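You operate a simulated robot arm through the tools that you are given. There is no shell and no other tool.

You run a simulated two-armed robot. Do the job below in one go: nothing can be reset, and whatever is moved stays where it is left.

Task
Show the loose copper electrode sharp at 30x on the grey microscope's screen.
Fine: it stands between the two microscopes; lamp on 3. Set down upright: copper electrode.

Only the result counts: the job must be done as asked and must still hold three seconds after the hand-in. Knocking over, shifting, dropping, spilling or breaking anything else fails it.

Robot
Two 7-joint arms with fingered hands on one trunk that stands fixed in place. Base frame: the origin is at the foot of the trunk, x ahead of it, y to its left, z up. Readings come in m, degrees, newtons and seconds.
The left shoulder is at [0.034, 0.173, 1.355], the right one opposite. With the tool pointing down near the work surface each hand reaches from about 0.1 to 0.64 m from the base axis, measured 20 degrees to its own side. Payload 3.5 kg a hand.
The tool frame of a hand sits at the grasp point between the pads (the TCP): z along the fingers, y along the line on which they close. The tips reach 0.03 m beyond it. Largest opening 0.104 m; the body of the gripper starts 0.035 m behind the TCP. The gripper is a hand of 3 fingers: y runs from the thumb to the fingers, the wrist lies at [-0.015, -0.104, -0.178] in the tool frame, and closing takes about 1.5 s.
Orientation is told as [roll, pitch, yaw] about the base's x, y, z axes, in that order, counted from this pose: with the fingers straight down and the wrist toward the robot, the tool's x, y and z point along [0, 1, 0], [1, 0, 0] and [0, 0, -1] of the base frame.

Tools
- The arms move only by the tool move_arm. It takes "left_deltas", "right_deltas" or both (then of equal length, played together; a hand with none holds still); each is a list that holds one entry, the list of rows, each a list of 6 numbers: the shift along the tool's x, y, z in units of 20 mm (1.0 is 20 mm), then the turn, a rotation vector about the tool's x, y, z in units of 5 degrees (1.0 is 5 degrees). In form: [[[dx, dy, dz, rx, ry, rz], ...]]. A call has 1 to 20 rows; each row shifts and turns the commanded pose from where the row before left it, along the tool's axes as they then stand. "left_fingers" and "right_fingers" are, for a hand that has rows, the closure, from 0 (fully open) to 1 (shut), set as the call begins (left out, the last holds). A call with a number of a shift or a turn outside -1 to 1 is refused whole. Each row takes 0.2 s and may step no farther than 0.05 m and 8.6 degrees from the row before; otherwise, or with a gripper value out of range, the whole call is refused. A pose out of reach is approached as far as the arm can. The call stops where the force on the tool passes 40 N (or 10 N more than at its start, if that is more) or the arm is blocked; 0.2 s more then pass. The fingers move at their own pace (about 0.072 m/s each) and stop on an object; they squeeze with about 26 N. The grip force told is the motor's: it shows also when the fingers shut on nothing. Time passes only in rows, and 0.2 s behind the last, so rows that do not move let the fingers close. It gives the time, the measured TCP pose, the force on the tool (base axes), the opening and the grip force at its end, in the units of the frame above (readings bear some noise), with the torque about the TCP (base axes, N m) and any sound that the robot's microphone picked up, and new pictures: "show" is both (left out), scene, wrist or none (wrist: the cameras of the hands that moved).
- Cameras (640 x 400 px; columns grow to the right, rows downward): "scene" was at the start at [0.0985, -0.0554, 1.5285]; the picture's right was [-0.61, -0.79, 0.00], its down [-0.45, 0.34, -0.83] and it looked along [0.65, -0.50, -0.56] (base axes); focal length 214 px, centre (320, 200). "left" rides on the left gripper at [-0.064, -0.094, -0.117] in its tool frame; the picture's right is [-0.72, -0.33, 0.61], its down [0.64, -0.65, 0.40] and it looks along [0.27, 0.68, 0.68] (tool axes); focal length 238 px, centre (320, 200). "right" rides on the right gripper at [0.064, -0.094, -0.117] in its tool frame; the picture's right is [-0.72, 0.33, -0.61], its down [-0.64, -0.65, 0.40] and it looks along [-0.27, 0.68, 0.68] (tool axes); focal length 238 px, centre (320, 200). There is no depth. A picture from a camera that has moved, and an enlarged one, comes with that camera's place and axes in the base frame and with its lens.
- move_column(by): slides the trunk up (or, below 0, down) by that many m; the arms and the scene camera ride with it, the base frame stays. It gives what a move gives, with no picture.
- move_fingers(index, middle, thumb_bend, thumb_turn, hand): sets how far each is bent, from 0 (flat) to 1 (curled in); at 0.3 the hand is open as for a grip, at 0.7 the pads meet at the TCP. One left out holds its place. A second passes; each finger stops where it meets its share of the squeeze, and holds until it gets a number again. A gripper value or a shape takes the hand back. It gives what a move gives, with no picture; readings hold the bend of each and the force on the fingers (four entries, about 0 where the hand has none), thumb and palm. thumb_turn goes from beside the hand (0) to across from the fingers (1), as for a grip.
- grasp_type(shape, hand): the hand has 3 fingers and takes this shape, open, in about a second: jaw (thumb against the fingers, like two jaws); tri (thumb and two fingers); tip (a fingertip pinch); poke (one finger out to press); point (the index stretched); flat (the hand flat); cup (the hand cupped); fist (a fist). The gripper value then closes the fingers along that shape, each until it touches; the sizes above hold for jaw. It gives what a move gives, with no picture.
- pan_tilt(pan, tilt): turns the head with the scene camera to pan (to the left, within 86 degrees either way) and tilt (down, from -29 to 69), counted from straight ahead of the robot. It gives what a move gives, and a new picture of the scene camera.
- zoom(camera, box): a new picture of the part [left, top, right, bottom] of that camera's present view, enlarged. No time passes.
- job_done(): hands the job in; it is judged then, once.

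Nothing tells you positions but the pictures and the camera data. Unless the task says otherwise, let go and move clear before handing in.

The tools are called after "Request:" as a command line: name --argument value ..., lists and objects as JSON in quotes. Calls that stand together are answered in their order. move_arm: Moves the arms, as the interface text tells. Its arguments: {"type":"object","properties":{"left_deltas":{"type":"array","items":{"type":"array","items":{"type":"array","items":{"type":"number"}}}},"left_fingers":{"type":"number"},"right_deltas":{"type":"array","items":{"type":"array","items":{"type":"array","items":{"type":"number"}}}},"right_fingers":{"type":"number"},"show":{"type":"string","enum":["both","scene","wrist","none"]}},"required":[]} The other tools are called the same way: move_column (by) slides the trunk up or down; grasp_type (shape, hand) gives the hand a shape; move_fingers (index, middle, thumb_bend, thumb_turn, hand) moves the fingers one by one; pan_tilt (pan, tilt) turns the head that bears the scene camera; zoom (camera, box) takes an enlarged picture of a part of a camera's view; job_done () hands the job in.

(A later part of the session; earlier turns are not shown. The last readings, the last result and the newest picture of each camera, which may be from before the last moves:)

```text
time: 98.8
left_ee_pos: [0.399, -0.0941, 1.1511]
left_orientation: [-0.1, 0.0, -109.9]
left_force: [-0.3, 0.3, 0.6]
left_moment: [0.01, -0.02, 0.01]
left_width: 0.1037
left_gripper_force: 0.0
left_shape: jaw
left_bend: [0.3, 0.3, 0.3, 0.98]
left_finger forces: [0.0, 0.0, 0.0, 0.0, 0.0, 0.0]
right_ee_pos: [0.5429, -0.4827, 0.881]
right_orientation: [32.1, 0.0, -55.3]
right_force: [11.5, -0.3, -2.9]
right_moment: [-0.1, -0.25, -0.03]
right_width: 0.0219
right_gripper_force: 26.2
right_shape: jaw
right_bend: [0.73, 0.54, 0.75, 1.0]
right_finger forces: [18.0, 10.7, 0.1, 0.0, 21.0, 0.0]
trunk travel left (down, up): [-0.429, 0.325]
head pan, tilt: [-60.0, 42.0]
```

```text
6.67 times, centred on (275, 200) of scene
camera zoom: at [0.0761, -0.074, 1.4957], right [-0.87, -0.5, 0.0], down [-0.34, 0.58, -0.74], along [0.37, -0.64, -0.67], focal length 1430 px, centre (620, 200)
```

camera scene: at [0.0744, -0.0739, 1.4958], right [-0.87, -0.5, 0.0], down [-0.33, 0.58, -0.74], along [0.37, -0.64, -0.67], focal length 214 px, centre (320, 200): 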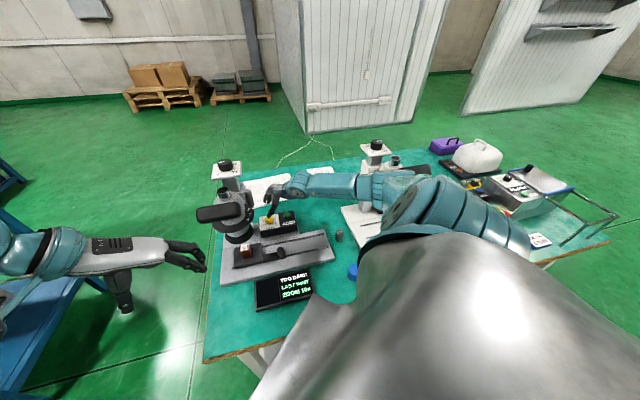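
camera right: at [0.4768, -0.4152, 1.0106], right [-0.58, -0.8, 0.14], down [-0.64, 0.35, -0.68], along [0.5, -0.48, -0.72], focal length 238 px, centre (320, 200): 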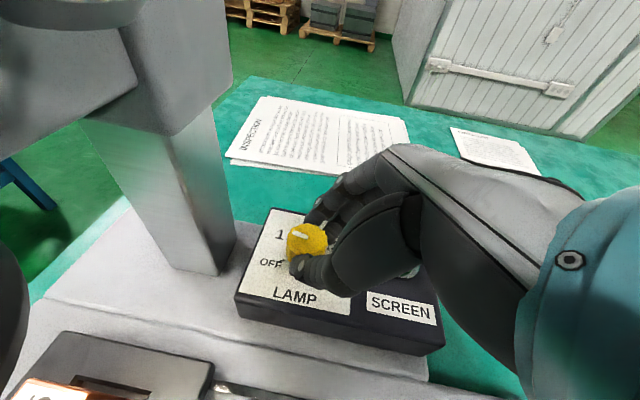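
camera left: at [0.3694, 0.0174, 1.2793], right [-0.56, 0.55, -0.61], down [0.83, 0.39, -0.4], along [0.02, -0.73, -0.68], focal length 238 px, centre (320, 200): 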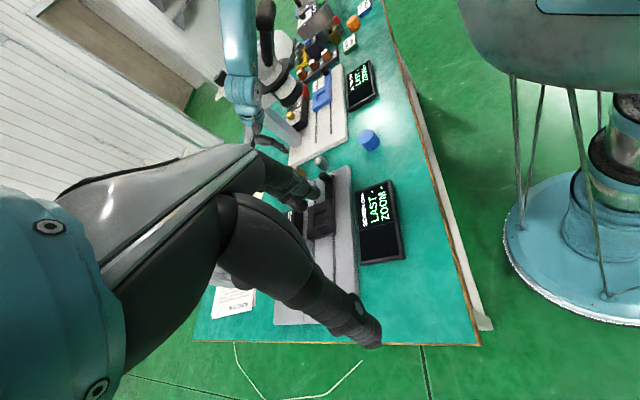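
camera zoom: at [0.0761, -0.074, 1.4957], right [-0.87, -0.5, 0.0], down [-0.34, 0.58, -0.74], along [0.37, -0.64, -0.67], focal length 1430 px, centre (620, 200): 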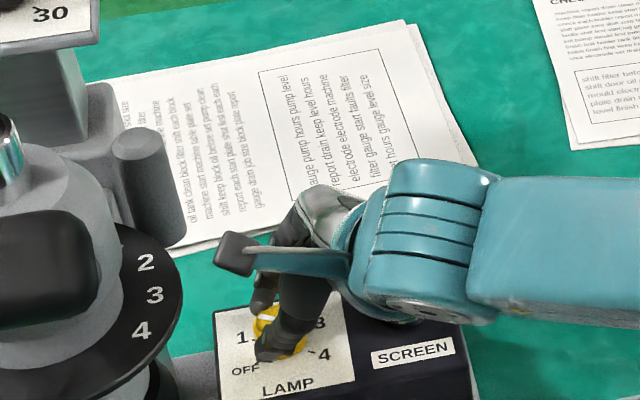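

The block is still upright and the lamp pointer is now at about 1. I'll open, re-centre by 8 mm where the hand drifted, and take the next bite.

Request:
move_arm --right_deltas '[[[0, 0, 0, 0, 0, 0], [0, 0, 0, 0, 0, 0], [-0.343, 0.075, -0.215, 0, 0, 0], [0, 0.057, 0, 0.53, 0, -0.848], [0, 0.057, 0, 0.53, 0, -0.848], [0, 0.057, 0, 0.53, 0, -0.848], [0, 0.057, 0, 0.53, 0, -0.848]]]' --right_fingers 0.45 --show "none"

Request:
zoom --camera "right" --box '[220, 160, 400, 320]'

Request:
move_arm --right_deltas '[[[0, 0, 0, 0, 0, 0], [0, 0, 0, 0, 0, 0], [0, 0, 0, 0, 0, 0], [0, -0.057, 0, -0.53, 0, 0.848], [0, -0.057, 0, -0.53, 0, 0.848], [0, -0.057, 0, -0.53, 0, 0.848], [0, -0.057, 0, -0.53, 0, 0.848]]]' --right_fingers 1.0 --show "none"

Request:
zoom --camera "right" --box '[220, 160, 400, 320]'

```text
time: 100.5
left_ee_pos: [0.3977, -0.0943, 1.1511]
left_orientation: [0.0, 0.0, -110.0]
left_force: [0.5, 0.0, 0.0]
left_moment: [-0.02, -0.01, 0.02]
left_width: 0.1033
left_gripper_force: 0.1
left_shape: jaw
left_bend: [0.3, 0.3, 0.3, 0.98]
left_finger forces: [0.0, 0.0, 0.0, 0.0, 0.0, 0.1]
right_ee_pos: [0.5369, -0.4906, 0.8797]
right_orientation: [31.8, 0.5, -37.4]
right_force: [0.0, 1.3, 0.5]
right_moment: [0.02, -0.02, 0.0]
right_width: 0.0569
right_gripper_force: 0.2
right_shape: jaw
right_bend: [0.74, 0.43, 0.67, 1.0]
right_finger forces: [0.0, 0.1, 0.1, 0.0, 0.1, 0.1]
trunk travel left (down, up): [-0.429, 0.325]
head pan, tilt: [-60.0, 42.0]
```

```text
2.50 times, centred on (310, 240) of right
camera zoom: at [0.4595, -0.4402, 1.0126], right [-0.31, -0.94, 0.14], down [-0.72, 0.13, -0.68], along [0.62, -0.31, -0.72], focal length 596 px, centre (345, 100)
```

zoom: 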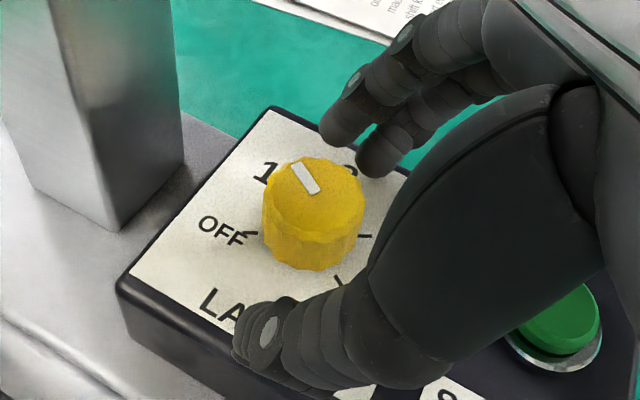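

```text
time: 102.0
left_ee_pos: [0.3983, -0.0938, 1.1505]
left_orientation: [-0.1, -0.1, -110.0]
left_force: [-0.5, 0.7, 0.1]
left_moment: [0.02, -0.04, -0.01]
left_width: 0.1036
left_gripper_force: 0.0
left_shape: jaw
left_bend: [0.3, 0.3, 0.3, 0.98]
left_finger forces: [0.1, 0.1, 0.1, 0.1, 0.0, 0.1]
right_ee_pos: [0.5363, -0.4881, 0.8804]
right_orientation: [32.1, 0.4, -55.0]
right_force: [-0.3, 8.2, -4.3]
right_moment: [0.14, 0.16, 0.15]
right_width: 0.022
right_gripper_force: 26.3
right_shape: jaw
right_bend: [0.74, 0.56, 0.74, 1.0]
right_finger forces: [14.3, 6.3, 0.0, 0.1, 27.1, 0.0]
trunk travel left (down, up): [-0.429, 0.325]
head pan, tilt: [-60.0, 42.0]
```

```text
2.50 times, centred on (310, 240) of right
camera zoom: at [0.4761, -0.4152, 1.0125], right [-0.58, -0.8, 0.14], down [-0.64, 0.35, -0.68], along [0.5, -0.48, -0.72], focal length 596 px, centre (345, 100)
```

zoom: 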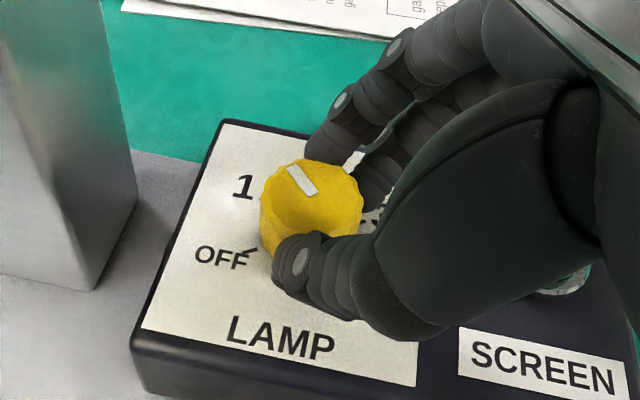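

Request:
move_arm --right_deltas '[[[0, 0, 0, 0, 0, 0], [0, 0, 0, 0, 0, 0], [0, 0.057, 0, 0.53, 0, -0.848], [0, 0.057, 0, 0.53, 0, -0.848], [0, 0.057, 0, 0.53, 0, -0.848], [0, 0.045, 0, 0.424, 0, -0.678]]]' --right_fingers 0.45 --show "none"

Request:
move_arm --right_deltas '[[[0, 0, 0, 0, 0, 0], [0, 0, 0, 0, 0, 0], [0, 0, 0, 0, 0, 0], [0, -0.057, 0, -0.53, 0, 0.848], [0, -0.057, 0, -0.53, 0, 0.848], [0, -0.057, 0, -0.53, 0, 0.848], [0, -0.057, 0, -0.53, 0, 0.848], [0, -0.045, 0, -0.424, 0, 0.678]]]' --right_fingers 1.0 --show "none"

Request:
zoom --camera "right" --box '[220, 160, 400, 320]'

Request:
zoom --camera "scene" --box '[220, 180, 340, 310]'

```text
time: 103.5
left_ee_pos: [0.3966, -0.093, 1.1511]
left_orientation: [0.0, 0.0, -110.0]
left_force: [-1.0, 0.2, 0.4]
left_moment: [0.03, 0.05, 0.01]
left_width: 0.1035
left_gripper_force: 0.0
left_shape: jaw
left_bend: [0.3, 0.3, 0.3, 0.98]
left_finger forces: [0.1, 0.0, 0.0, 0.0, 0.0, 0.0]
right_ee_pos: [0.5361, -0.4925, 0.8788]
right_orientation: [31.8, 0.5, -38.6]
right_force: [0.0, 0.5, -0.7]
right_moment: [0.02, -0.02, -0.01]
right_width: 0.0566
right_gripper_force: 0.0
right_shape: jaw
right_bend: [0.74, 0.43, 0.67, 1.0]
right_finger forces: [0.0, 0.0, 0.0, 0.0, 0.0, 0.0]
trunk travel left (down, up): [-0.429, 0.325]
head pan, tilt: [-60.0, 42.0]
```

```text
time: 105.2
left_ee_pos: [0.3988, -0.0922, 1.15]
left_orientation: [0.0, -0.2, -110.1]
left_force: [-0.4, 0.2, 0.1]
left_moment: [0.0, -0.03, -0.02]
left_width: 0.1035
left_gripper_force: 0.0
left_shape: jaw
left_bend: [0.3, 0.3, 0.3, 0.98]
left_finger forces: [0.0, 0.0, 0.1, 0.1, 0.0, 0.0]
right_ee_pos: [0.5328, -0.4902, 0.8797]
right_orientation: [32.6, 0.1, -57.6]
right_force: [0.9, 13.3, -7.9]
right_moment: [0.15, 0.12, 0.2]
right_width: 0.0201
right_gripper_force: 26.1
right_shape: jaw
right_bend: [0.74, 0.59, 0.73, 1.0]
right_finger forces: [10.8, 4.8, 0.0, 0.1, 25.1, 0.1]
right hand out of reach, approached as far as the arm can: row 8
trunk travel left (down, up): [-0.429, 0.325]
head pan, tilt: [-60.0, 42.0]
```

```text
2.50 times, centred on (310, 240) of right
camera zoom: at [0.476, -0.4161, 1.0128], right [-0.62, -0.78, 0.13], down [-0.62, 0.38, -0.68], along [0.48, -0.5, -0.72], focal length 596 px, centre (345, 100)
```

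zoom: 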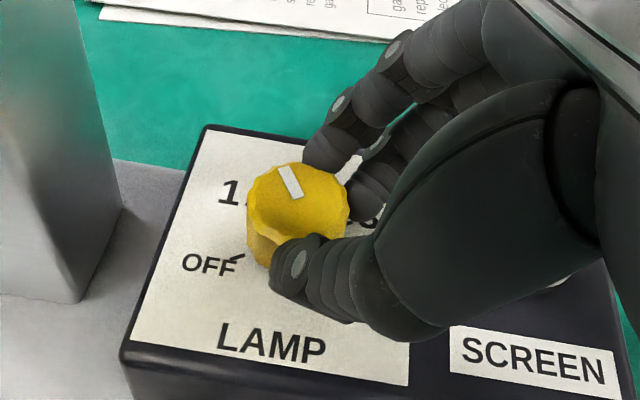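

```text
3.08 times, centred on (280, 245) of scene
camera zoom: at [0.0753, -0.0723, 1.4958], right [-0.87, -0.5, 0.0], down [-0.34, 0.58, -0.74], along [0.37, -0.64, -0.67], focal length 660 px, centre (443, 62)
```

zoom: 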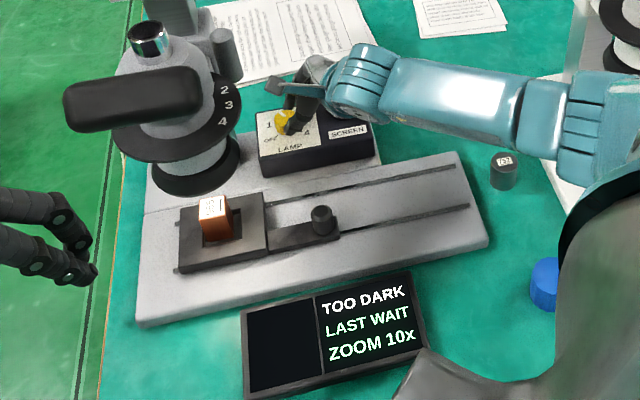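

The turning continues well, with the pointer now between 1 and 2. I'll re-centre by 5 mm and take further bites.

Request:
move_arm --right_deltas '[[[0, 0, 0, 0, 0, 0], [0, 0, 0, 0, 0, 0], [0.212, 0, 0.1325, 0, 0, 0], [0, 0.057, 0, 0.53, 0, -0.848], [0, 0.057, 0, 0.53, 0, -0.848], [0, 0.057, 0, 0.53, 0, -0.848], [0, 0.045, 0, 0.424, 0, -0.678]]]' --right_fingers 0.45 --show "none"

Request:
zoom --camera "right" --box '[220, 160, 400, 320]'

Request:
move_arm --right_deltas '[[[0, 0, 0, 0, 0, 0], [0, 0, 0, 0, 0, 0], [0, 0, 0, 0, 0, 0], [0, -0.057, 0, -0.53, 0, 0.848], [0, -0.057, 0, -0.53, 0, 0.848], [0, -0.057, 0, -0.53, 0, 0.848], [0, -0.057, 0, -0.53, 0, 0.848]]]' --right_fingers 1.0 --show "none"

Request:
zoom --camera "right" --box '[220, 160, 400, 320]'

```text
time: 106.8
left_ee_pos: [0.3971, -0.0936, 1.1512]
left_orientation: [-0.1, -0.1, -110.0]
left_force: [-0.8, -0.3, 0.3]
left_moment: [-0.02, -0.01, -0.01]
left_width: 0.1036
left_gripper_force: 0.0
left_shape: jaw
left_bend: [0.3, 0.3, 0.3, 0.98]
left_finger forces: [0.0, 0.1, 0.1, 0.1, 0.0, 0.0]
right_ee_pos: [0.5357, -0.498, 0.8807]
right_orientation: [32.1, -0.1, -41.1]
right_force: [-0.4, -0.6, -0.7]
right_moment: [0.01, 0.01, -0.03]
right_width: 0.0569
right_gripper_force: 0.2
right_shape: jaw
right_bend: [0.74, 0.43, 0.67, 1.0]
right_finger forces: [0.1, 0.1, 0.1, 0.0, 0.0, 0.1]
right hand out of reach, approached as far as the arm can: row 3
trunk travel left (down, up): [-0.429, 0.325]
head pan, tilt: [-60.0, 42.0]
```

```text
2.50 times, centred on (310, 240) of right
camera zoom: at [0.4599, -0.4421, 1.0141], right [-0.37, -0.92, 0.14], down [-0.71, 0.18, -0.68], along [0.6, -0.35, -0.72], focal length 596 px, centre (345, 100)
```

zoom: 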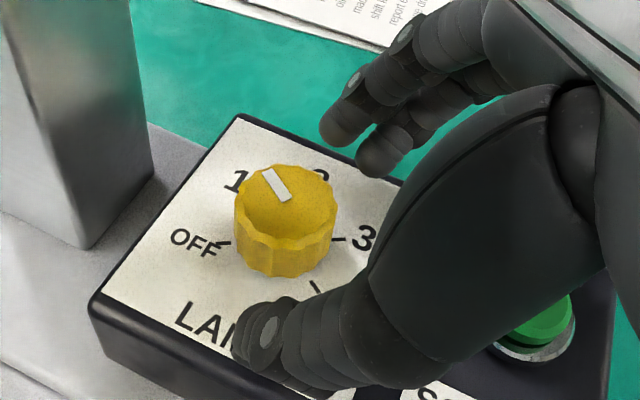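

```text
time: 108.5
left_ee_pos: [0.396, -0.0938, 1.1523]
left_orientation: [0.0, 0.0, -110.1]
left_force: [0.0, -0.5, 1.3]
left_moment: [0.0, 0.0, 0.01]
left_width: 0.1036
left_gripper_force: 0.1
left_shape: jaw
left_bend: [0.3, 0.3, 0.3, 0.98]
left_finger forces: [0.0, 0.0, 0.0, 0.1, 0.1, 0.0]
right_ee_pos: [0.5331, -0.4934, 0.8835]
right_orientation: [32.2, -0.1, -58.6]
right_force: [-4.1, -1.4, 10.2]
right_moment: [-0.09, -0.12, 0.01]
right_width: 0.0155
right_gripper_force: 25.9
right_shape: jaw
right_bend: [0.74, 0.66, 0.75, 1.0]
right_finger forces: [19.6, 8.4, 0.0, 0.0, 20.1, 0.0]
trunk travel left (down, up): [-0.429, 0.325]
head pan, tilt: [-60.0, 42.0]
```

```text
2.50 times, centred on (310, 240) of right
camera zoom: at [0.4772, -0.4183, 1.0162], right [-0.63, -0.77, 0.13], down [-0.62, 0.39, -0.68], along [0.47, -0.51, -0.72], focal length 596 px, centre (345, 100)
```

zoom: 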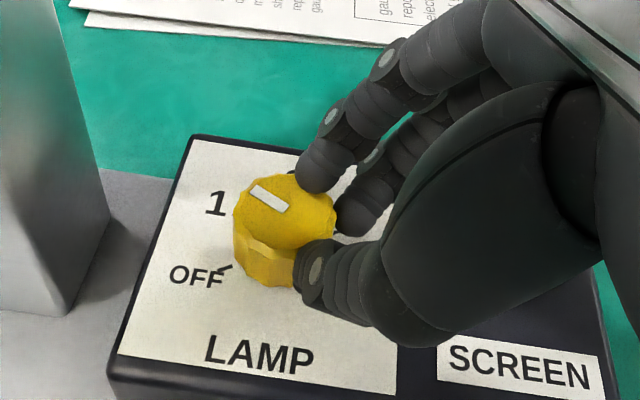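

The last bite slipped because the knob had drifted to the edge of the fingers. I'll open, lift, shift the trunk down 4 cm for more turning range, and re-centre properly.

Request:
move_arm --right_deltas '[[[0, 0, 0, 0, 0, 0], [0, 0, 0, 0, 0, 0], [0, 0.057, 0, 0.53, 0, -0.848], [0, 0.057, 0, 0.53, 0, -0.848], [0, 0.057, 0, 0.53, 0, -0.848], [0.53, 0, -0.848, 0, 0, 0], [0.53, 0, -0.848, 0, 0, 0]]]' --right_fingers 0.4 --show "none"

Request:
move_column --by -0.04

Request:
zoom --camera "right" --box '[220, 160, 400, 320]'

```text
time: 110.0
left_ee_pos: [0.3972, -0.0943, 1.151]
left_orientation: [-0.1, -0.1, -109.9]
left_force: [0.3, 0.2, 0.5]
left_moment: [0.01, 0.02, -0.01]
left_width: 0.1037
left_gripper_force: 0.0
left_shape: jaw
left_bend: [0.3, 0.3, 0.3, 0.98]
left_finger forces: [0.0, 0.0, 0.1, 0.1, 0.0, 0.0]
right_ee_pos: [0.5344, -0.4968, 0.922]
right_orientation: [32.0, 0.1, -46.1]
right_force: [0.0, 0.6, -0.3]
right_moment: [0.0, 0.0, -0.01]
right_width: 0.0622
right_gripper_force: 0.0
right_shape: jaw
right_bend: [0.29, 0.41, 0.65, 1.0]
right_finger forces: [0.1, 0.0, 0.0, 0.0, 0.0, 0.1]
trunk travel left (down, up): [-0.429, 0.325]
head pan, tilt: [-60.0, 42.0]
```

```text
time: 110.9
left_ee_pos: [0.3975, -0.0937, 1.1113]
left_orientation: [-0.1, 0.0, -110.0]
left_force: [-0.2, 0.0, 0.6]
left_moment: [0.02, -0.02, 0.01]
left_width: 0.1037
left_gripper_force: 0.1
left_shape: jaw
left_bend: [0.3, 0.3, 0.3, 0.98]
left_finger forces: [0.0, 0.1, 0.0, 0.1, 0.1, 0.0]
right_ee_pos: [0.5341, -0.4968, 0.8826]
right_orientation: [32.1, 0.1, -46.2]
right_force: [0.2, 0.4, 0.4]
right_moment: [0.0, 0.04, -0.01]
right_width: 0.062
right_gripper_force: 0.0
right_shape: jaw
right_bend: [0.29, 0.41, 0.65, 1.0]
right_finger forces: [0.1, 0.0, 0.0, 0.0, 0.1, 0.0]
trunk travel left (down, up): [-0.389, 0.365]
head pan, tilt: [-60.0, 42.0]
```

```text
2.50 times, centred on (310, 240) of right
camera zoom: at [0.4639, -0.4348, 1.0144], right [-0.45, -0.88, 0.14], down [-0.69, 0.24, -0.68], along [0.57, -0.4, -0.72], focal length 596 px, centre (345, 100)
```

zoom: 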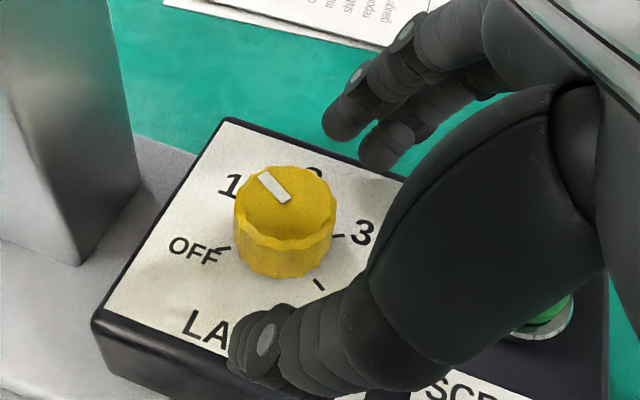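

Request:
move_arm --right_deltas '[[[0.13, -0.045, 0.19, 0, 0, 0], [0.13, -0.045, 0.19, 0, 0, 0]]]' --show "none"

Request:
move_arm --right_deltas '[[[0, 0.057, 0, 0.53, 0, -0.848], [0, 0.057, 0, 0.53, 0, -0.848], [0, 0.057, 0, 0.53, 0, -0.848]]]' --show "none"

Request:
zoom --camera "right" --box '[220, 160, 400, 320]'

```text
time: 111.5
left_ee_pos: [0.3976, -0.0938, 1.1114]
left_orientation: [0.0, 0.0, -110.0]
left_force: [0.5, -0.5, 0.5]
left_moment: [-0.01, -0.01, 0.02]
left_width: 0.1037
left_gripper_force: 0.0
left_shape: jaw
left_bend: [0.3, 0.3, 0.3, 0.98]
left_finger forces: [0.0, 0.0, 0.0, 0.0, 0.1, 0.1]
right_ee_pos: [0.54, -0.4897, 0.8775]
right_orientation: [32.1, 0.0, -46.1]
right_force: [0.6, 0.3, 0.0]
right_moment: [0.02, 0.0, 0.01]
right_width: 0.0617
right_gripper_force: 0.1
right_shape: jaw
right_bend: [0.29, 0.41, 0.65, 1.0]
right_finger forces: [0.0, 0.0, 0.0, 0.1, 0.1, 0.0]
trunk travel left (down, up): [-0.389, 0.365]
head pan, tilt: [-60.0, 42.0]
```

```text
time: 112.3
left_ee_pos: [0.3972, -0.0939, 1.1108]
left_orientation: [0.1, 0.0, -110.0]
left_force: [0.1, 0.3, -0.4]
left_moment: [0.01, 0.05, 0.0]
left_width: 0.1036
left_gripper_force: 0.0
left_shape: jaw
left_bend: [0.3, 0.3, 0.3, 0.98]
left_finger forces: [0.1, 0.0, 0.0, 0.0, 0.0, 0.0]
right_ee_pos: [0.5419, -0.4917, 0.8773]
right_orientation: [32.1, 0.0, -31.2]
right_force: [0.2, -0.5, 0.4]
right_moment: [0.02, -0.01, -0.01]
right_width: 0.0622
right_gripper_force: 0.0
right_shape: jaw
right_bend: [0.29, 0.41, 0.65, 1.0]
right_finger forces: [0.0, 0.0, 0.0, 0.0, 0.0, 0.0]
trunk travel left (down, up): [-0.389, 0.365]
head pan, tilt: [-60.0, 42.0]
```

```text
2.50 times, centred on (310, 240) of right
camera zoom: at [0.4579, -0.451, 1.0106], right [-0.21, -0.97, 0.14], down [-0.73, 0.06, -0.68], along [0.65, -0.24, -0.72], focal length 596 px, centre (345, 100)
```

zoom: 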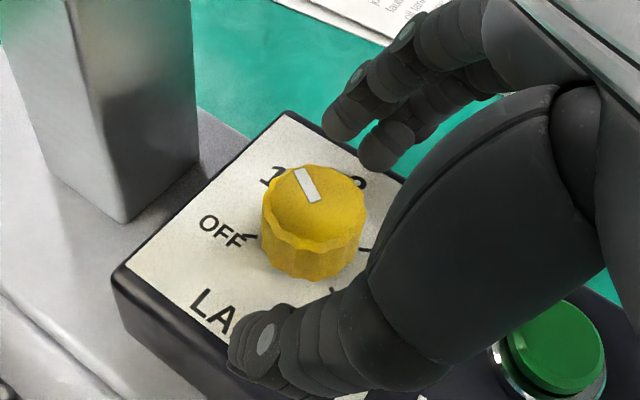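

Now well centred again with a start at yaw -31°. Taking the next bites of 22.5°.

Request:
move_arm --right_deltas '[[[0, 0, 0, 0, 0, 0], [0, 0, 0, 0, 0, 0], [0, 0, 0, 0, 0, 0], [0, -0.057, 0, -0.53, 0, 0.848], [0, -0.057, 0, -0.53, 0, 0.848], [0, -0.057, 0, -0.53, 0, 0.848], [0, -0.057, 0, -0.53, 0, 0.848], [0, -0.028, 0, -0.265, 0, 0.424]]]' --right_fingers 1.0 --show "none"

Request:
move_arm --right_deltas '[[[0, 0, 0, 0, 0, 0], [0, 0, 0, 0, 0, 0], [0, 0.057, 0, 0.53, 0, -0.848], [0, 0.057, 0, 0.53, 0, -0.848], [0, 0.057, 0, 0.53, 0, -0.848], [0, 0.057, 0, 0.53, 0, -0.848], [0, 0.028, 0, 0.265, 0, -0.424]]]' --right_fingers 0.4 --show "none"

Request:
zoom --camera "right" --box '[220, 160, 400, 320]'

```text
time: 114.1
left_ee_pos: [0.3979, -0.0932, 1.1116]
left_orientation: [0.0, 0.0, -109.9]
left_force: [-0.3, 0.2, 0.2]
left_moment: [0.0, -0.02, 0.0]
left_width: 0.1035
left_gripper_force: 0.1
left_shape: jaw
left_bend: [0.3, 0.3, 0.3, 0.98]
left_finger forces: [0.0, 0.0, 0.1, 0.1, 0.0, 0.0]
right_ee_pos: [0.5383, -0.4887, 0.8777]
right_orientation: [32.1, 0.2, -53.7]
right_force: [3.6, 2.4, -0.3]
right_moment: [0.02, -0.04, 0.04]
right_width: 0.0234
right_gripper_force: 26.3
right_shape: jaw
right_bend: [0.74, 0.57, 0.75, 1.0]
right_finger forces: [16.7, 7.3, 0.0, 0.0, 23.1, 0.1]
trunk travel left (down, up): [-0.389, 0.365]
head pan, tilt: [-60.0, 42.0]
```

```text
time: 115.7
left_ee_pos: [0.3969, -0.094, 1.1113]
left_orientation: [0.0, -0.1, -110.0]
left_force: [0.2, -0.9, -0.4]
left_moment: [0.01, 0.04, -0.01]
left_width: 0.1037
left_gripper_force: 0.1
left_shape: jaw
left_bend: [0.3, 0.3, 0.3, 0.98]
left_finger forces: [0.0, 0.0, 0.0, 0.0, 0.0, 0.0]
right_ee_pos: [0.5413, -0.4921, 0.8779]
right_orientation: [32.1, 0.0, -31.1]
right_force: [0.0, -0.3, -0.2]
right_moment: [0.05, 0.03, 0.05]
right_width: 0.0621
right_gripper_force: 0.1
right_shape: jaw
right_bend: [0.29, 0.41, 0.65, 1.0]
right_finger forces: [0.0, 0.0, 0.0, 0.0, 0.0, 0.1]
trunk travel left (down, up): [-0.389, 0.365]
head pan, tilt: [-60.0, 42.0]
```

```text
2.50 times, centred on (310, 240) of right
camera zoom: at [0.4573, -0.4511, 1.0104], right [-0.2, -0.97, 0.14], down [-0.73, 0.06, -0.68], along [0.65, -0.24, -0.72], focal length 596 px, centre (345, 100)
```

zoom: 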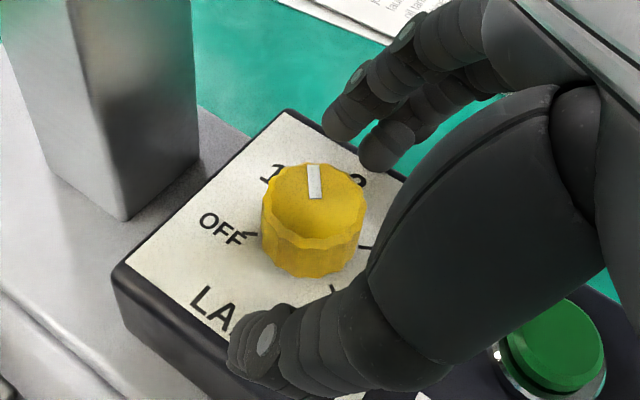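

Clean 22° turn; the pointer is midway between 1 and 2. I'll run several identical bites.

Request:
move_arm --right_deltas '[[[0, 0, 0, 0, 0, 0], [0, 0, 0, 0, 0, 0], [0, 0, 0, 0, 0, 0], [0, -0.057, 0, -0.53, 0, 0.848], [0, -0.057, 0, -0.53, 0, 0.848], [0, -0.057, 0, -0.53, 0, 0.848], [0, -0.057, 0, -0.53, 0, 0.848], [0, -0.028, 0, -0.265, 0, 0.424]]]' --right_fingers 1.0 --show "none"

Request:
move_arm --right_deltas '[[[0, 0, 0, 0, 0, 0], [0, 0, 0, 0, 0, 0], [0, 0.057, 0, 0.53, 0, -0.848], [0, 0.057, 0, 0.53, 0, -0.848], [0, 0.057, 0, 0.53, 0, -0.848], [0, 0.057, 0, 0.53, 0, -0.848], [0, 0.028, 0, 0.265, 0, -0.424]]]' --right_fingers 0.4 --show "none"

Request:
zoom --camera "right" --box '[220, 160, 400, 320]'

Request:
move_arm --right_deltas '[[[0, 0, 0, 0, 0, 0], [0, 0, 0, 0, 0, 0], [0, 0, 0, 0, 0, 0], [0, -0.057, 0, -0.53, 0, 0.848], [0, -0.057, 0, -0.53, 0, 0.848], [0, -0.057, 0, -0.53, 0, 0.848], [0, -0.057, 0, -0.53, 0, 0.848], [0, -0.028, 0, -0.265, 0, 0.424]]]' --right_fingers 1.0 --show "none"

Request:
move_arm --right_deltas '[[[0, 0, 0, 0, 0, 0], [0, 0, 0, 0, 0, 0], [0, 0.057, 0, 0.53, 0, -0.848], [0, 0.057, 0, 0.53, 0, -0.848], [0, 0.057, 0, 0.53, 0, -0.848], [0, 0.057, 0, 0.53, 0, -0.848], [0, 0.028, 0, 0.265, 0, -0.424]]]' --right_fingers 0.4 --show "none"

Request:
zoom --camera "right" --box '[220, 160, 400, 320]'

Request:
zoom --camera "scene" --box '[220, 180, 340, 310]'

```text
time: 117.5
left_ee_pos: [0.397, -0.0928, 1.1106]
left_orientation: [0.1, 0.0, -110.0]
left_force: [0.4, 0.5, -0.4]
left_moment: [0.01, 0.0, -0.01]
left_width: 0.1039
left_gripper_force: 0.1
left_shape: jaw
left_bend: [0.3, 0.3, 0.3, 0.98]
left_finger forces: [0.0, 0.0, 0.0, 0.1, 0.0, 0.0]
right_ee_pos: [0.5385, -0.4888, 0.8788]
right_orientation: [32.1, 0.1, -53.6]
right_force: [3.5, 3.4, -0.5]
right_moment: [0.06, -0.05, 0.07]
right_width: 0.0235
right_gripper_force: 26.4
right_shape: jaw
right_bend: [0.74, 0.57, 0.75, 1.0]
right_finger forces: [16.7, 6.9, 0.0, 0.0, 24.4, 0.0]
trunk travel left (down, up): [-0.389, 0.365]
head pan, tilt: [-60.0, 42.0]
```

```text
time: 119.1
left_ee_pos: [0.3981, -0.0926, 1.1115]
left_orientation: [-0.1, 0.0, -110.0]
left_force: [0.0, -0.6, 0.0]
left_moment: [0.02, 0.01, 0.0]
left_width: 0.1038
left_gripper_force: 0.0
left_shape: jaw
left_bend: [0.3, 0.3, 0.3, 0.98]
left_finger forces: [0.1, 0.0, 0.1, 0.0, 0.0, 0.0]
right_ee_pos: [0.5408, -0.4927, 0.8768]
right_orientation: [31.8, 0.3, -32.9]
right_force: [0.4, 0.2, 0.3]
right_moment: [-0.02, -0.02, 0.03]
right_width: 0.062
right_gripper_force: 0.2
right_shape: jaw
right_bend: [0.29, 0.41, 0.65, 1.0]
right_finger forces: [0.0, 0.0, 0.0, 0.1, 0.0, 0.0]
trunk travel left (down, up): [-0.389, 0.365]
head pan, tilt: [-60.0, 42.0]
```

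```text
2.50 times, centred on (310, 240) of right
camera zoom: at [0.4583, -0.4485, 1.01], right [-0.23, -0.96, 0.14], down [-0.73, 0.08, -0.68], along [0.64, -0.26, -0.72], focal length 596 px, centre (345, 100)
```

zoom: 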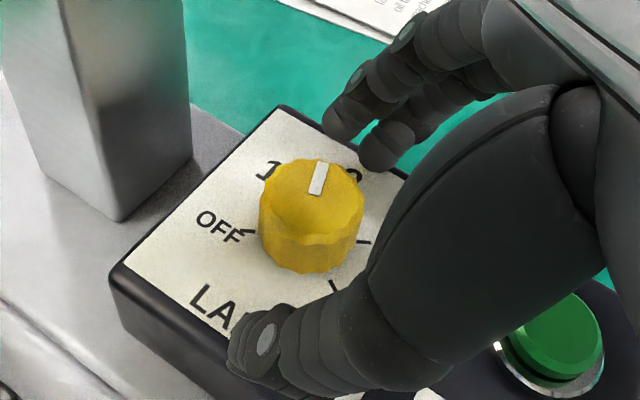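

```text
time: 120.9
left_ee_pos: [0.3979, -0.0936, 1.1114]
left_orientation: [0.0, -0.1, -109.9]
left_force: [-0.4, 0.9, 0.2]
left_moment: [0.0, -0.01, -0.01]
left_width: 0.1035
left_gripper_force: 0.1
left_shape: jaw
left_bend: [0.3, 0.3, 0.3, 0.98]
left_finger forces: [0.0, 0.0, 0.0, 0.0, 0.0, 0.0]
right_ee_pos: [0.5363, -0.487, 0.8757]
right_orientation: [32.1, 0.0, -53.7]
right_force: [0.1, -5.1, 3.3]
right_moment: [-0.06, -0.07, -0.07]
right_width: 0.0239
right_gripper_force: 26.1
right_shape: jaw
right_bend: [0.74, 0.56, 0.76, 1.0]
right_finger forces: [18.0, 9.7, 0.0, 0.0, 23.0, 0.0]
right hand out of reach, approached as far as the arm can: row 5
trunk travel left (down, up): [-0.389, 0.365]
head pan, tilt: [-60.0, 42.0]
```

```text
time: 122.5
left_ee_pos: [0.3965, -0.0942, 1.1108]
left_orientation: [0.0, 0.0, -110.0]
left_force: [0.2, 0.3, -0.1]
left_moment: [-0.02, -0.02, -0.02]
left_width: 0.1036
left_gripper_force: 0.0
left_shape: jaw
left_bend: [0.3, 0.3, 0.3, 0.98]
left_finger forces: [0.1, 0.0, 0.1, 0.0, 0.0, 0.1]
right_ee_pos: [0.538, -0.491, 0.8756]
right_orientation: [31.9, 0.2, -33.1]
right_force: [-0.5, -1.2, 4.8]
right_moment: [-0.11, -0.11, -0.05]
right_width: 0.0616
right_gripper_force: 0.0
right_shape: jaw
right_bend: [0.29, 0.41, 0.65, 1.0]
right_finger forces: [0.0, 4.7, 0.2, 0.0, 0.0, 0.1]
trunk travel left (down, up): [-0.389, 0.365]
head pan, tilt: [-60.0, 42.0]
```

```text
2.50 times, centred on (310, 240) of right
camera zoom: at [0.4571, -0.4456, 1.0089], right [-0.24, -0.96, 0.14], down [-0.73, 0.08, -0.68], along [0.64, -0.26, -0.72], focal length 596 px, centre (345, 100)
```

zoom: 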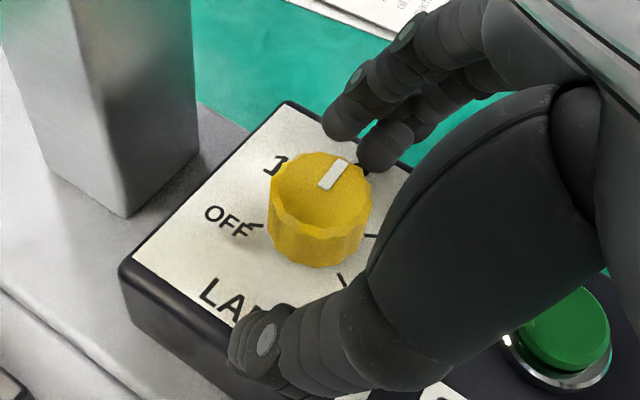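

```text
3.08 times, centred on (280, 245) of scene
camera zoom: at [0.0829, -0.0735, 1.4556], right [-0.87, -0.5, 0.0], down [-0.33, 0.58, -0.74], along [0.37, -0.64, -0.67], focal length 660 px, centre (443, 62)
```

zoom: 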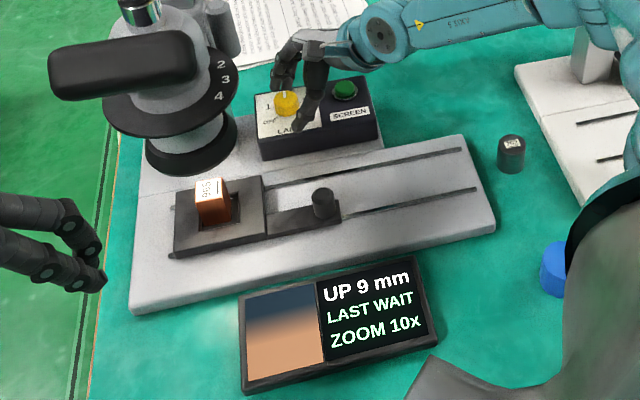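

The screen has lit up: "UP 9 mm, ZOOM 10x". So the top dial (0–30) is the focus in mm and the lever on the 1–4 disc is the zoom. The lamp is now at about 2; I'll correct a 3 mm drift and turn on toward 3.

Request:
move_arm --right_deltas '[[[0.115, 0.15, -0.105, 0, 0, 0]]]' --show "none"

Request:
move_arm --right_deltas '[[[0, 0, 0, 0, 0, 0], [0, 0, 0, 0, 0, 0], [0, 0, 0, 0, 0, 0], [0, -0.057, 0, -0.53, 0, 0.848], [0, -0.057, 0, -0.53, 0, 0.848], [0, -0.057, 0, -0.53, 0, 0.848], [0, -0.057, 0, -0.53, 0, 0.848]]]' --right_fingers 1.0 --show "none"

Request:
move_arm --right_deltas '[[[0, 0, 0, 0, 0, 0], [0, 0, 0, 0, 0, 0], [0, 0.057, 0, 0.53, 0, -0.848], [0, 0.057, 0, 0.53, 0, -0.848], [0, 0.057, 0, 0.53, 0, -0.848], [0, 0.057, 0, 0.53, 0, -0.848]]]' --right_fingers 0.4 --show "none"

Request:
zoom --camera "right" --box '[220, 160, 400, 320]'

```text
time: 122.9
left_ee_pos: [0.3973, -0.095, 1.1117]
left_orientation: [0.1, 0.0, -110.0]
left_force: [0.0, 0.2, -0.3]
left_moment: [0.03, -0.01, -0.02]
left_width: 0.1034
left_gripper_force: 0.0
left_shape: jaw
left_bend: [0.3, 0.3, 0.3, 0.98]
left_finger forces: [0.1, 0.0, 0.1, 0.0, 0.0, 0.0]
right_ee_pos: [0.5441, -0.4906, 0.8788]
right_orientation: [31.9, 0.1, -31.1]
right_force: [-0.1, 0.1, 0.6]
right_moment: [0.01, -0.03, 0.02]
right_width: 0.062
right_gripper_force: 0.1
right_shape: jaw
right_bend: [0.29, 0.41, 0.65, 1.0]
right_finger forces: [0.0, 0.0, 0.1, 0.0, 0.0, 0.0]
trunk travel left (down, up): [-0.389, 0.365]
head pan, tilt: [-60.0, 42.0]
```

```text
time: 124.5
left_ee_pos: [0.3974, -0.0944, 1.1113]
left_orientation: [0.0, 0.0, -109.9]
left_force: [-0.1, 0.3, 0.1]
left_moment: [0.01, 0.01, -0.03]
left_width: 0.1036
left_gripper_force: 0.1
left_shape: jaw
left_bend: [0.3, 0.3, 0.3, 0.98]
left_finger forces: [0.1, 0.0, 0.0, 0.1, 0.1, 0.0]
right_ee_pos: [0.5383, -0.4861, 0.8776]
right_orientation: [32.2, 0.0, -51.2]
right_force: [5.1, -4.8, 8.8]
right_moment: [-0.1, -0.21, -0.07]
right_width: 0.0243
right_gripper_force: 25.9
right_shape: jaw
right_bend: [0.73, 0.56, 0.76, 1.0]
right_finger forces: [19.3, 10.6, 0.0, 0.0, 22.8, 0.1]
right hand out of reach, approached as far as the arm can: row 5
trunk travel left (down, up): [-0.389, 0.365]
head pan, tilt: [-60.0, 42.0]
```

```text
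time: 125.9
left_ee_pos: [0.3973, -0.094, 1.1112]
left_orientation: [0.0, 0.0, -110.0]
left_force: [-0.7, -0.4, 0.5]
left_moment: [-0.02, -0.01, 0.01]
left_width: 0.1037
left_gripper_force: 0.1
left_shape: jaw
left_bend: [0.3, 0.3, 0.3, 0.98]
left_finger forces: [0.0, 0.0, 0.0, 0.0, 0.0, 0.1]
right_ee_pos: [0.5404, -0.4877, 0.8757]
right_orientation: [31.9, 0.3, -33.2]
right_force: [0.0, -0.3, 3.0]
right_moment: [-0.04, -0.12, -0.03]
right_width: 0.0615
right_gripper_force: 0.0
right_shape: jaw
right_bend: [0.29, 0.41, 0.65, 1.0]
right_finger forces: [0.0, 3.8, 0.0, 0.0, 0.0, 0.1]
trunk travel left (down, up): [-0.389, 0.365]
head pan, tilt: [-60.0, 42.0]
```

```text
2.50 times, centred on (310, 240) of right
camera zoom: at [0.4588, -0.4442, 1.009], right [-0.24, -0.96, 0.14], down [-0.73, 0.08, -0.68], along [0.64, -0.26, -0.72], focal length 596 px, centre (345, 100)
```

zoom: 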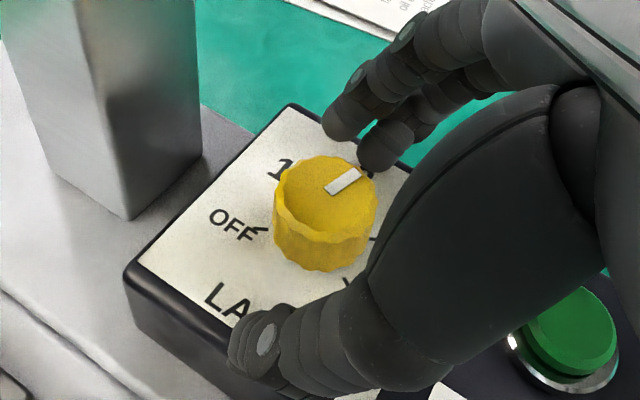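

Request:
move_arm --right_deltas '[[[-0.07, 0.12, -0.22, 0, 0, 0]]]' --show "none"

Request:
move_arm --right_deltas '[[[0, 0, 0, 0, 0, 0], [0, 0, 0, 0, 0, 0], [0, 0, 0, 0, 0, 0], [0, -0.057, 0, -0.53, 0, 0.848], [0, -0.057, 0, -0.53, 0, 0.848], [0, -0.057, 0, -0.53, 0, 0.848], [0, -0.057, 0, -0.53, 0, 0.848]]]' --right_fingers 1.0 --show "none"

Request:
move_arm --right_deltas '[[[0, 0, 0, 0, 0, 0], [0, 0, 0, 0, 0, 0], [0, 0.057, 0, 0.53, 0, -0.848], [0, 0.057, 0, 0.53, 0, -0.848], [0, 0.057, 0, 0.53, 0, -0.848], [0, 0.057, 0, 0.53, 0, -0.848]]]' --right_fingers 0.4 --show "none"

Request:
zoom --camera "right" --box '[220, 160, 400, 320]'

Request:
zoom --camera "scene" --box '[220, 180, 340, 310]'

```text
time: 126.3
left_ee_pos: [0.3977, -0.0942, 1.1112]
left_orientation: [0.0, -0.1, -110.0]
left_force: [0.1, 0.0, -0.9]
left_moment: [0.01, 0.03, -0.01]
left_width: 0.1036
left_gripper_force: 0.0
left_shape: jaw
left_bend: [0.3, 0.3, 0.3, 0.98]
left_finger forces: [0.0, 0.0, 0.0, 0.0, 0.1, 0.0]
right_ee_pos: [0.5426, -0.495, 0.8796]
right_orientation: [32.1, 0.0, -31.2]
right_force: [0.3, -0.5, 0.0]
right_moment: [0.01, -0.02, 0.04]
right_width: 0.0617
right_gripper_force: 0.0
right_shape: jaw
right_bend: [0.29, 0.41, 0.65, 1.0]
right_finger forces: [0.0, 0.0, 0.1, 0.1, 0.1, 0.0]
trunk travel left (down, up): [-0.389, 0.365]
head pan, tilt: [-60.0, 42.0]
```

```text
time: 127.9
left_ee_pos: [0.3965, -0.0946, 1.1117]
left_orientation: [0.0, 0.0, -110.0]
left_force: [-0.6, -0.4, -0.3]
left_moment: [0.02, 0.06, 0.01]
left_width: 0.1038
left_gripper_force: 0.0
left_shape: jaw
left_bend: [0.3, 0.3, 0.3, 0.98]
left_finger forces: [0.0, 0.0, 0.0, 0.1, 0.1, 0.0]
right_ee_pos: [0.5375, -0.4895, 0.8798]
right_orientation: [31.9, 0.8, -48.2]
right_force: [4.1, -8.2, 12.4]
right_moment: [-0.21, -0.28, -0.09]
right_width: 0.024
right_gripper_force: 25.9
right_shape: jaw
right_bend: [0.74, 0.57, 0.76, 1.0]
right_finger forces: [19.1, 11.7, 0.0, 0.1, 22.7, 0.0]
right hand out of reach, approached as far as the arm can: row 5
trunk travel left (down, up): [-0.389, 0.365]
head pan, tilt: [-60.0, 42.0]
```

```text
time: 129.3
left_ee_pos: [0.3982, -0.094, 1.1097]
left_orientation: [0.1, -0.1, -110.0]
left_force: [-0.1, -0.1, 0.4]
left_moment: [0.01, -0.02, 0.0]
left_width: 0.1038
left_gripper_force: 0.1
left_shape: jaw
left_bend: [0.3, 0.3, 0.3, 0.98]
left_finger forces: [0.0, 0.0, 0.1, 0.0, 0.1, 0.0]
right_ee_pos: [0.5446, -0.4872, 0.8777]
right_orientation: [31.7, 0.9, -30.0]
right_force: [0.0, -0.5, 0.8]
right_moment: [0.02, 0.02, 0.0]
right_width: 0.0621
right_gripper_force: 0.1
right_shape: jaw
right_bend: [0.29, 0.41, 0.65, 1.0]
right_finger forces: [0.0, 0.0, 0.0, 0.0, 0.0, 0.1]
right hand out of reach, approached as far as the arm can: row 6
trunk travel left (down, up): [-0.389, 0.365]
head pan, tilt: [-60.0, 42.0]
```

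```text
2.50 times, centred on (310, 240) of right
camera zoom: at [0.4621, -0.4473, 1.0116], right [-0.18, -0.97, 0.14], down [-0.74, 0.04, -0.67], along [0.65, -0.22, -0.73], focal length 596 px, centre (345, 100)
```

zoom: 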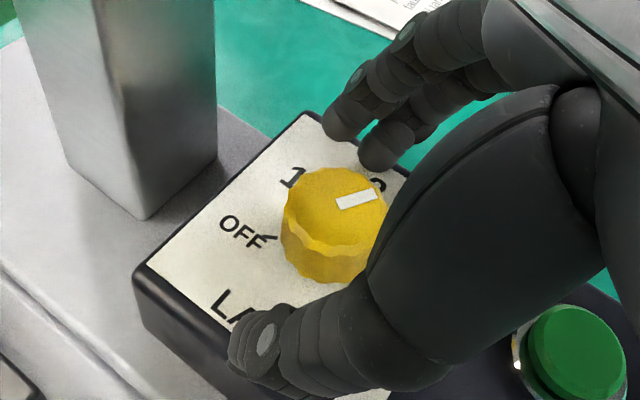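

```text
3.08 times, centred on (280, 245) of scene
camera zoom: at [0.0837, -0.0739, 1.4554], right [-0.87, -0.5, 0.0], down [-0.33, 0.58, -0.74], along [0.37, -0.64, -0.67], focal length 660 px, centre (443, 62)
```

zoom: 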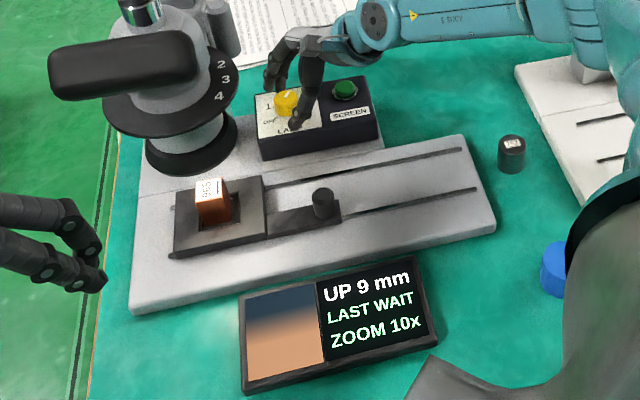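

Request:
move_arm --right_deltas '[[[-0.26, 0, -0.16, 0, 0, 0], [0, -0.03, 0, -0.265, 0, 0.424]]]' --show "none"

Request:
zoom --camera "right" --box '[220, 160, 400, 320]'

Request:
zoom --camera "scene" --box '[255, 195, 305, 235]'

```text
time: 129.9
left_ee_pos: [0.3966, -0.0933, 1.1105]
left_orientation: [0.0, 0.0, -110.0]
left_force: [-0.4, 0.3, 0.9]
left_moment: [-0.02, 0.04, -0.02]
left_width: 0.1036
left_gripper_force: 0.1
left_shape: jaw
left_bend: [0.3, 0.3, 0.3, 0.98]
left_finger forces: [0.1, 0.0, 0.0, 0.0, 0.0, 0.1]
right_ee_pos: [0.5412, -0.4916, 0.8777]
right_orientation: [31.9, 0.9, -30.7]
right_force: [0.3, 0.4, 0.7]
right_moment: [0.02, 0.0, 0.01]
right_width: 0.0617
right_gripper_force: 0.0
right_shape: jaw
right_bend: [0.29, 0.41, 0.65, 1.0]
right_finger forces: [0.0, 0.1, 0.1, 0.0, 0.0, 0.0]
trunk travel left (down, up): [-0.389, 0.365]
head pan, tilt: [-60.0, 42.0]
```

```text
2.50 times, centred on (310, 240) of right
camera zoom: at [0.4585, -0.4515, 1.0123], right [-0.19, -0.97, 0.14], down [-0.74, 0.05, -0.67], along [0.64, -0.23, -0.73], focal length 596 px, centre (345, 100)
```

zoom: 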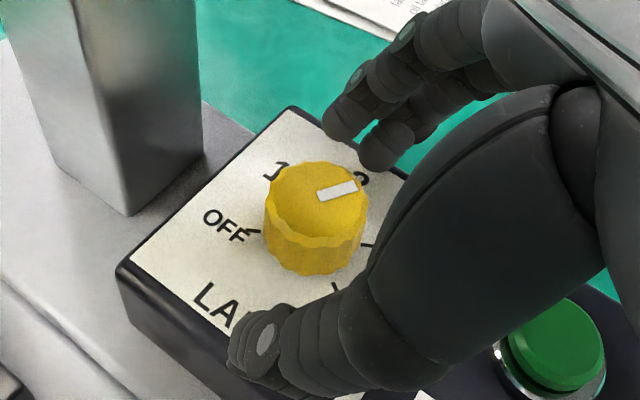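

```text
10.00 times, centred on (280, 215) of scene
camera zoom: at [0.0833, -0.0737, 1.4555], right [-0.87, -0.5, 0.0], down [-0.33, 0.58, -0.74], along [0.37, -0.64, -0.67], focal length 2145 px, centre (720, 50)
```

zoom: 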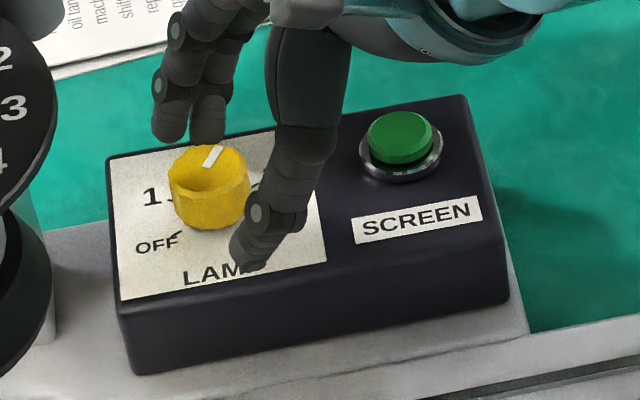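

By measurement the ticks are 60° apart and the pointer stands at about 2.4, so 37° remain to 3. I'll take a 20° bite and re-measure.

Request:
move_arm --right_deltas '[[[0, 0, 0, 0, 0, 0], [0, 0, 0, 0, 0, 0], [0, 0, 0, 0, 0, 0], [0, -0.057, 0, -0.53, 0, 0.848], [0, -0.057, 0, -0.53, 0, 0.848], [0, -0.057, 0, -0.53, 0, 0.848], [0, -0.057, 0, -0.53, 0, 0.848]]]' --right_fingers 1.0 --show "none"

Request:
move_arm --right_deltas '[[[0, 0, 0, 0, 0, 0], [0, 0, 0, 0, 0, 0], [0, 0.057, 0, 0.53, 0, -0.848], [0, 0.057, 0, 0.53, 0, -0.848], [0, 0.057, 0, 0.53, 0, -0.848]]]' --right_fingers 0.4 --show "none"

Request:
zoom --camera "scene" --box '[255, 195, 305, 235]'

Request:
zoom --camera "right" --box '[220, 160, 400, 320]'

```text
time: 131.5
left_ee_pos: [0.3987, -0.0941, 1.1111]
left_orientation: [0.0, 0.0, -110.0]
left_force: [0.0, 0.4, 0.4]
left_moment: [-0.02, 0.0, -0.03]
left_width: 0.1038
left_gripper_force: 0.0
left_shape: jaw
left_bend: [0.3, 0.3, 0.3, 0.98]
left_finger forces: [0.0, 0.0, 0.0, 0.0, 0.0, 0.0]
right_ee_pos: [0.537, -0.4888, 0.8783]
right_orientation: [31.7, 0.9, -50.7]
right_force: [3.8, 2.1, -0.6]
right_moment: [0.06, -0.03, 0.05]
right_width: 0.0234
right_gripper_force: 25.7
right_shape: jaw
right_bend: [0.74, 0.56, 0.75, 1.0]
right_finger forces: [16.6, 7.1, 0.0, 0.0, 23.8, 0.1]
trunk travel left (down, up): [-0.389, 0.365]
head pan, tilt: [-60.0, 42.0]
```

```text
time: 132.7
left_ee_pos: [0.3982, -0.0934, 1.1107]
left_orientation: [0.0, 0.0, -110.0]
left_force: [-0.7, -0.9, 0.6]
left_moment: [0.02, 0.0, -0.02]
left_width: 0.1036
left_gripper_force: 0.0
left_shape: jaw
left_bend: [0.3, 0.3, 0.3, 0.98]
left_finger forces: [0.1, 0.0, 0.0, 0.0, 0.0, 0.0]
right_ee_pos: [0.5408, -0.4903, 0.8784]
right_orientation: [31.8, 1.0, -35.7]
right_force: [-1.0, -0.7, -0.2]
right_moment: [-0.01, -0.01, 0.02]
right_width: 0.062
right_gripper_force: 0.1
right_shape: jaw
right_bend: [0.29, 0.41, 0.65, 1.0]
right_finger forces: [0.1, 0.0, 0.0, 0.0, 0.1, 0.1]
trunk travel left (down, up): [-0.389, 0.365]
head pan, tilt: [-60.0, 42.0]
```

```text
10.00 times, centred on (280, 215) of scene
camera zoom: at [0.0835, -0.0739, 1.4555], right [-0.87, -0.5, 0.0], down [-0.33, 0.58, -0.74], along [0.37, -0.64, -0.67], focal length 2145 px, centre (720, 50)
```

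zoom: 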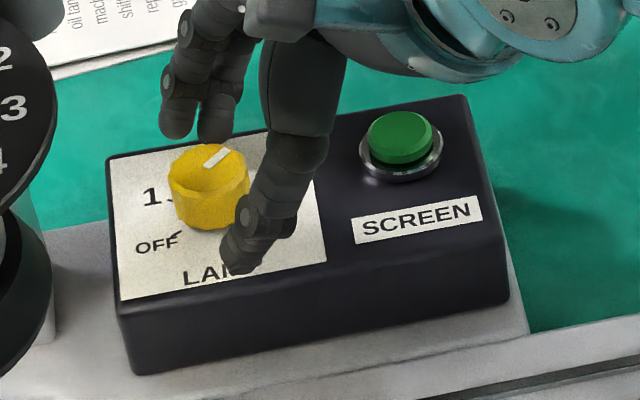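

```text
2.50 times, centred on (310, 240) of right
camera zoom: at [0.4617, -0.4437, 1.0122], right [-0.28, -0.95, 0.14], down [-0.73, 0.12, -0.67], along [0.62, -0.29, -0.73], focal length 596 px, centre (345, 100)
```

zoom: 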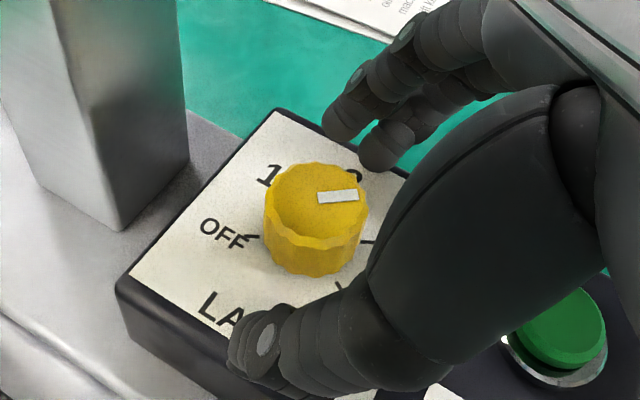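

Request:
zoom --camera "scene" --box '[262, 204, 286, 220]'

Request:
zoom --camera "right" --box '[280, 210, 340, 260]'

```text
16.00 times, centred on (274, 212) of scene
camera zoom: at [0.0835, -0.0739, 1.4555], right [-0.87, -0.5, 0.0], down [-0.33, 0.58, -0.74], along [0.37, -0.64, -0.67], focal length 3432 px, centre (1056, 8)
```

zoom: 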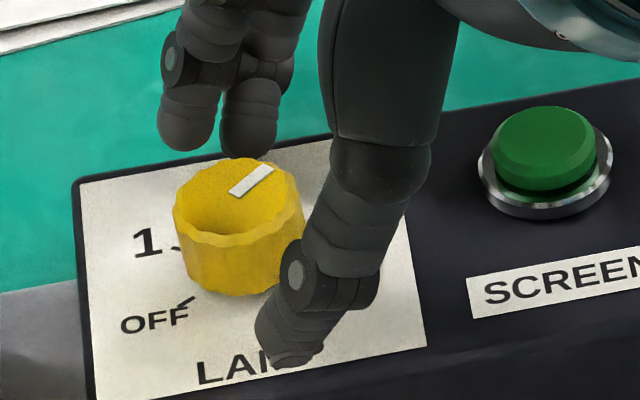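

```text
8.00 times, centred on (310, 235) of right
camera zoom: at [0.4617, -0.4437, 1.0122], right [-0.28, -0.95, 0.14], down [-0.73, 0.12, -0.67], along [0.62, -0.29, -0.73], focal length 1907 px, centre (400, -80)
```

zoom: 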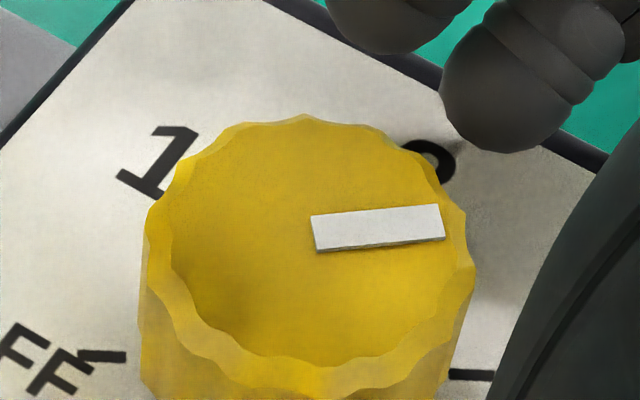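

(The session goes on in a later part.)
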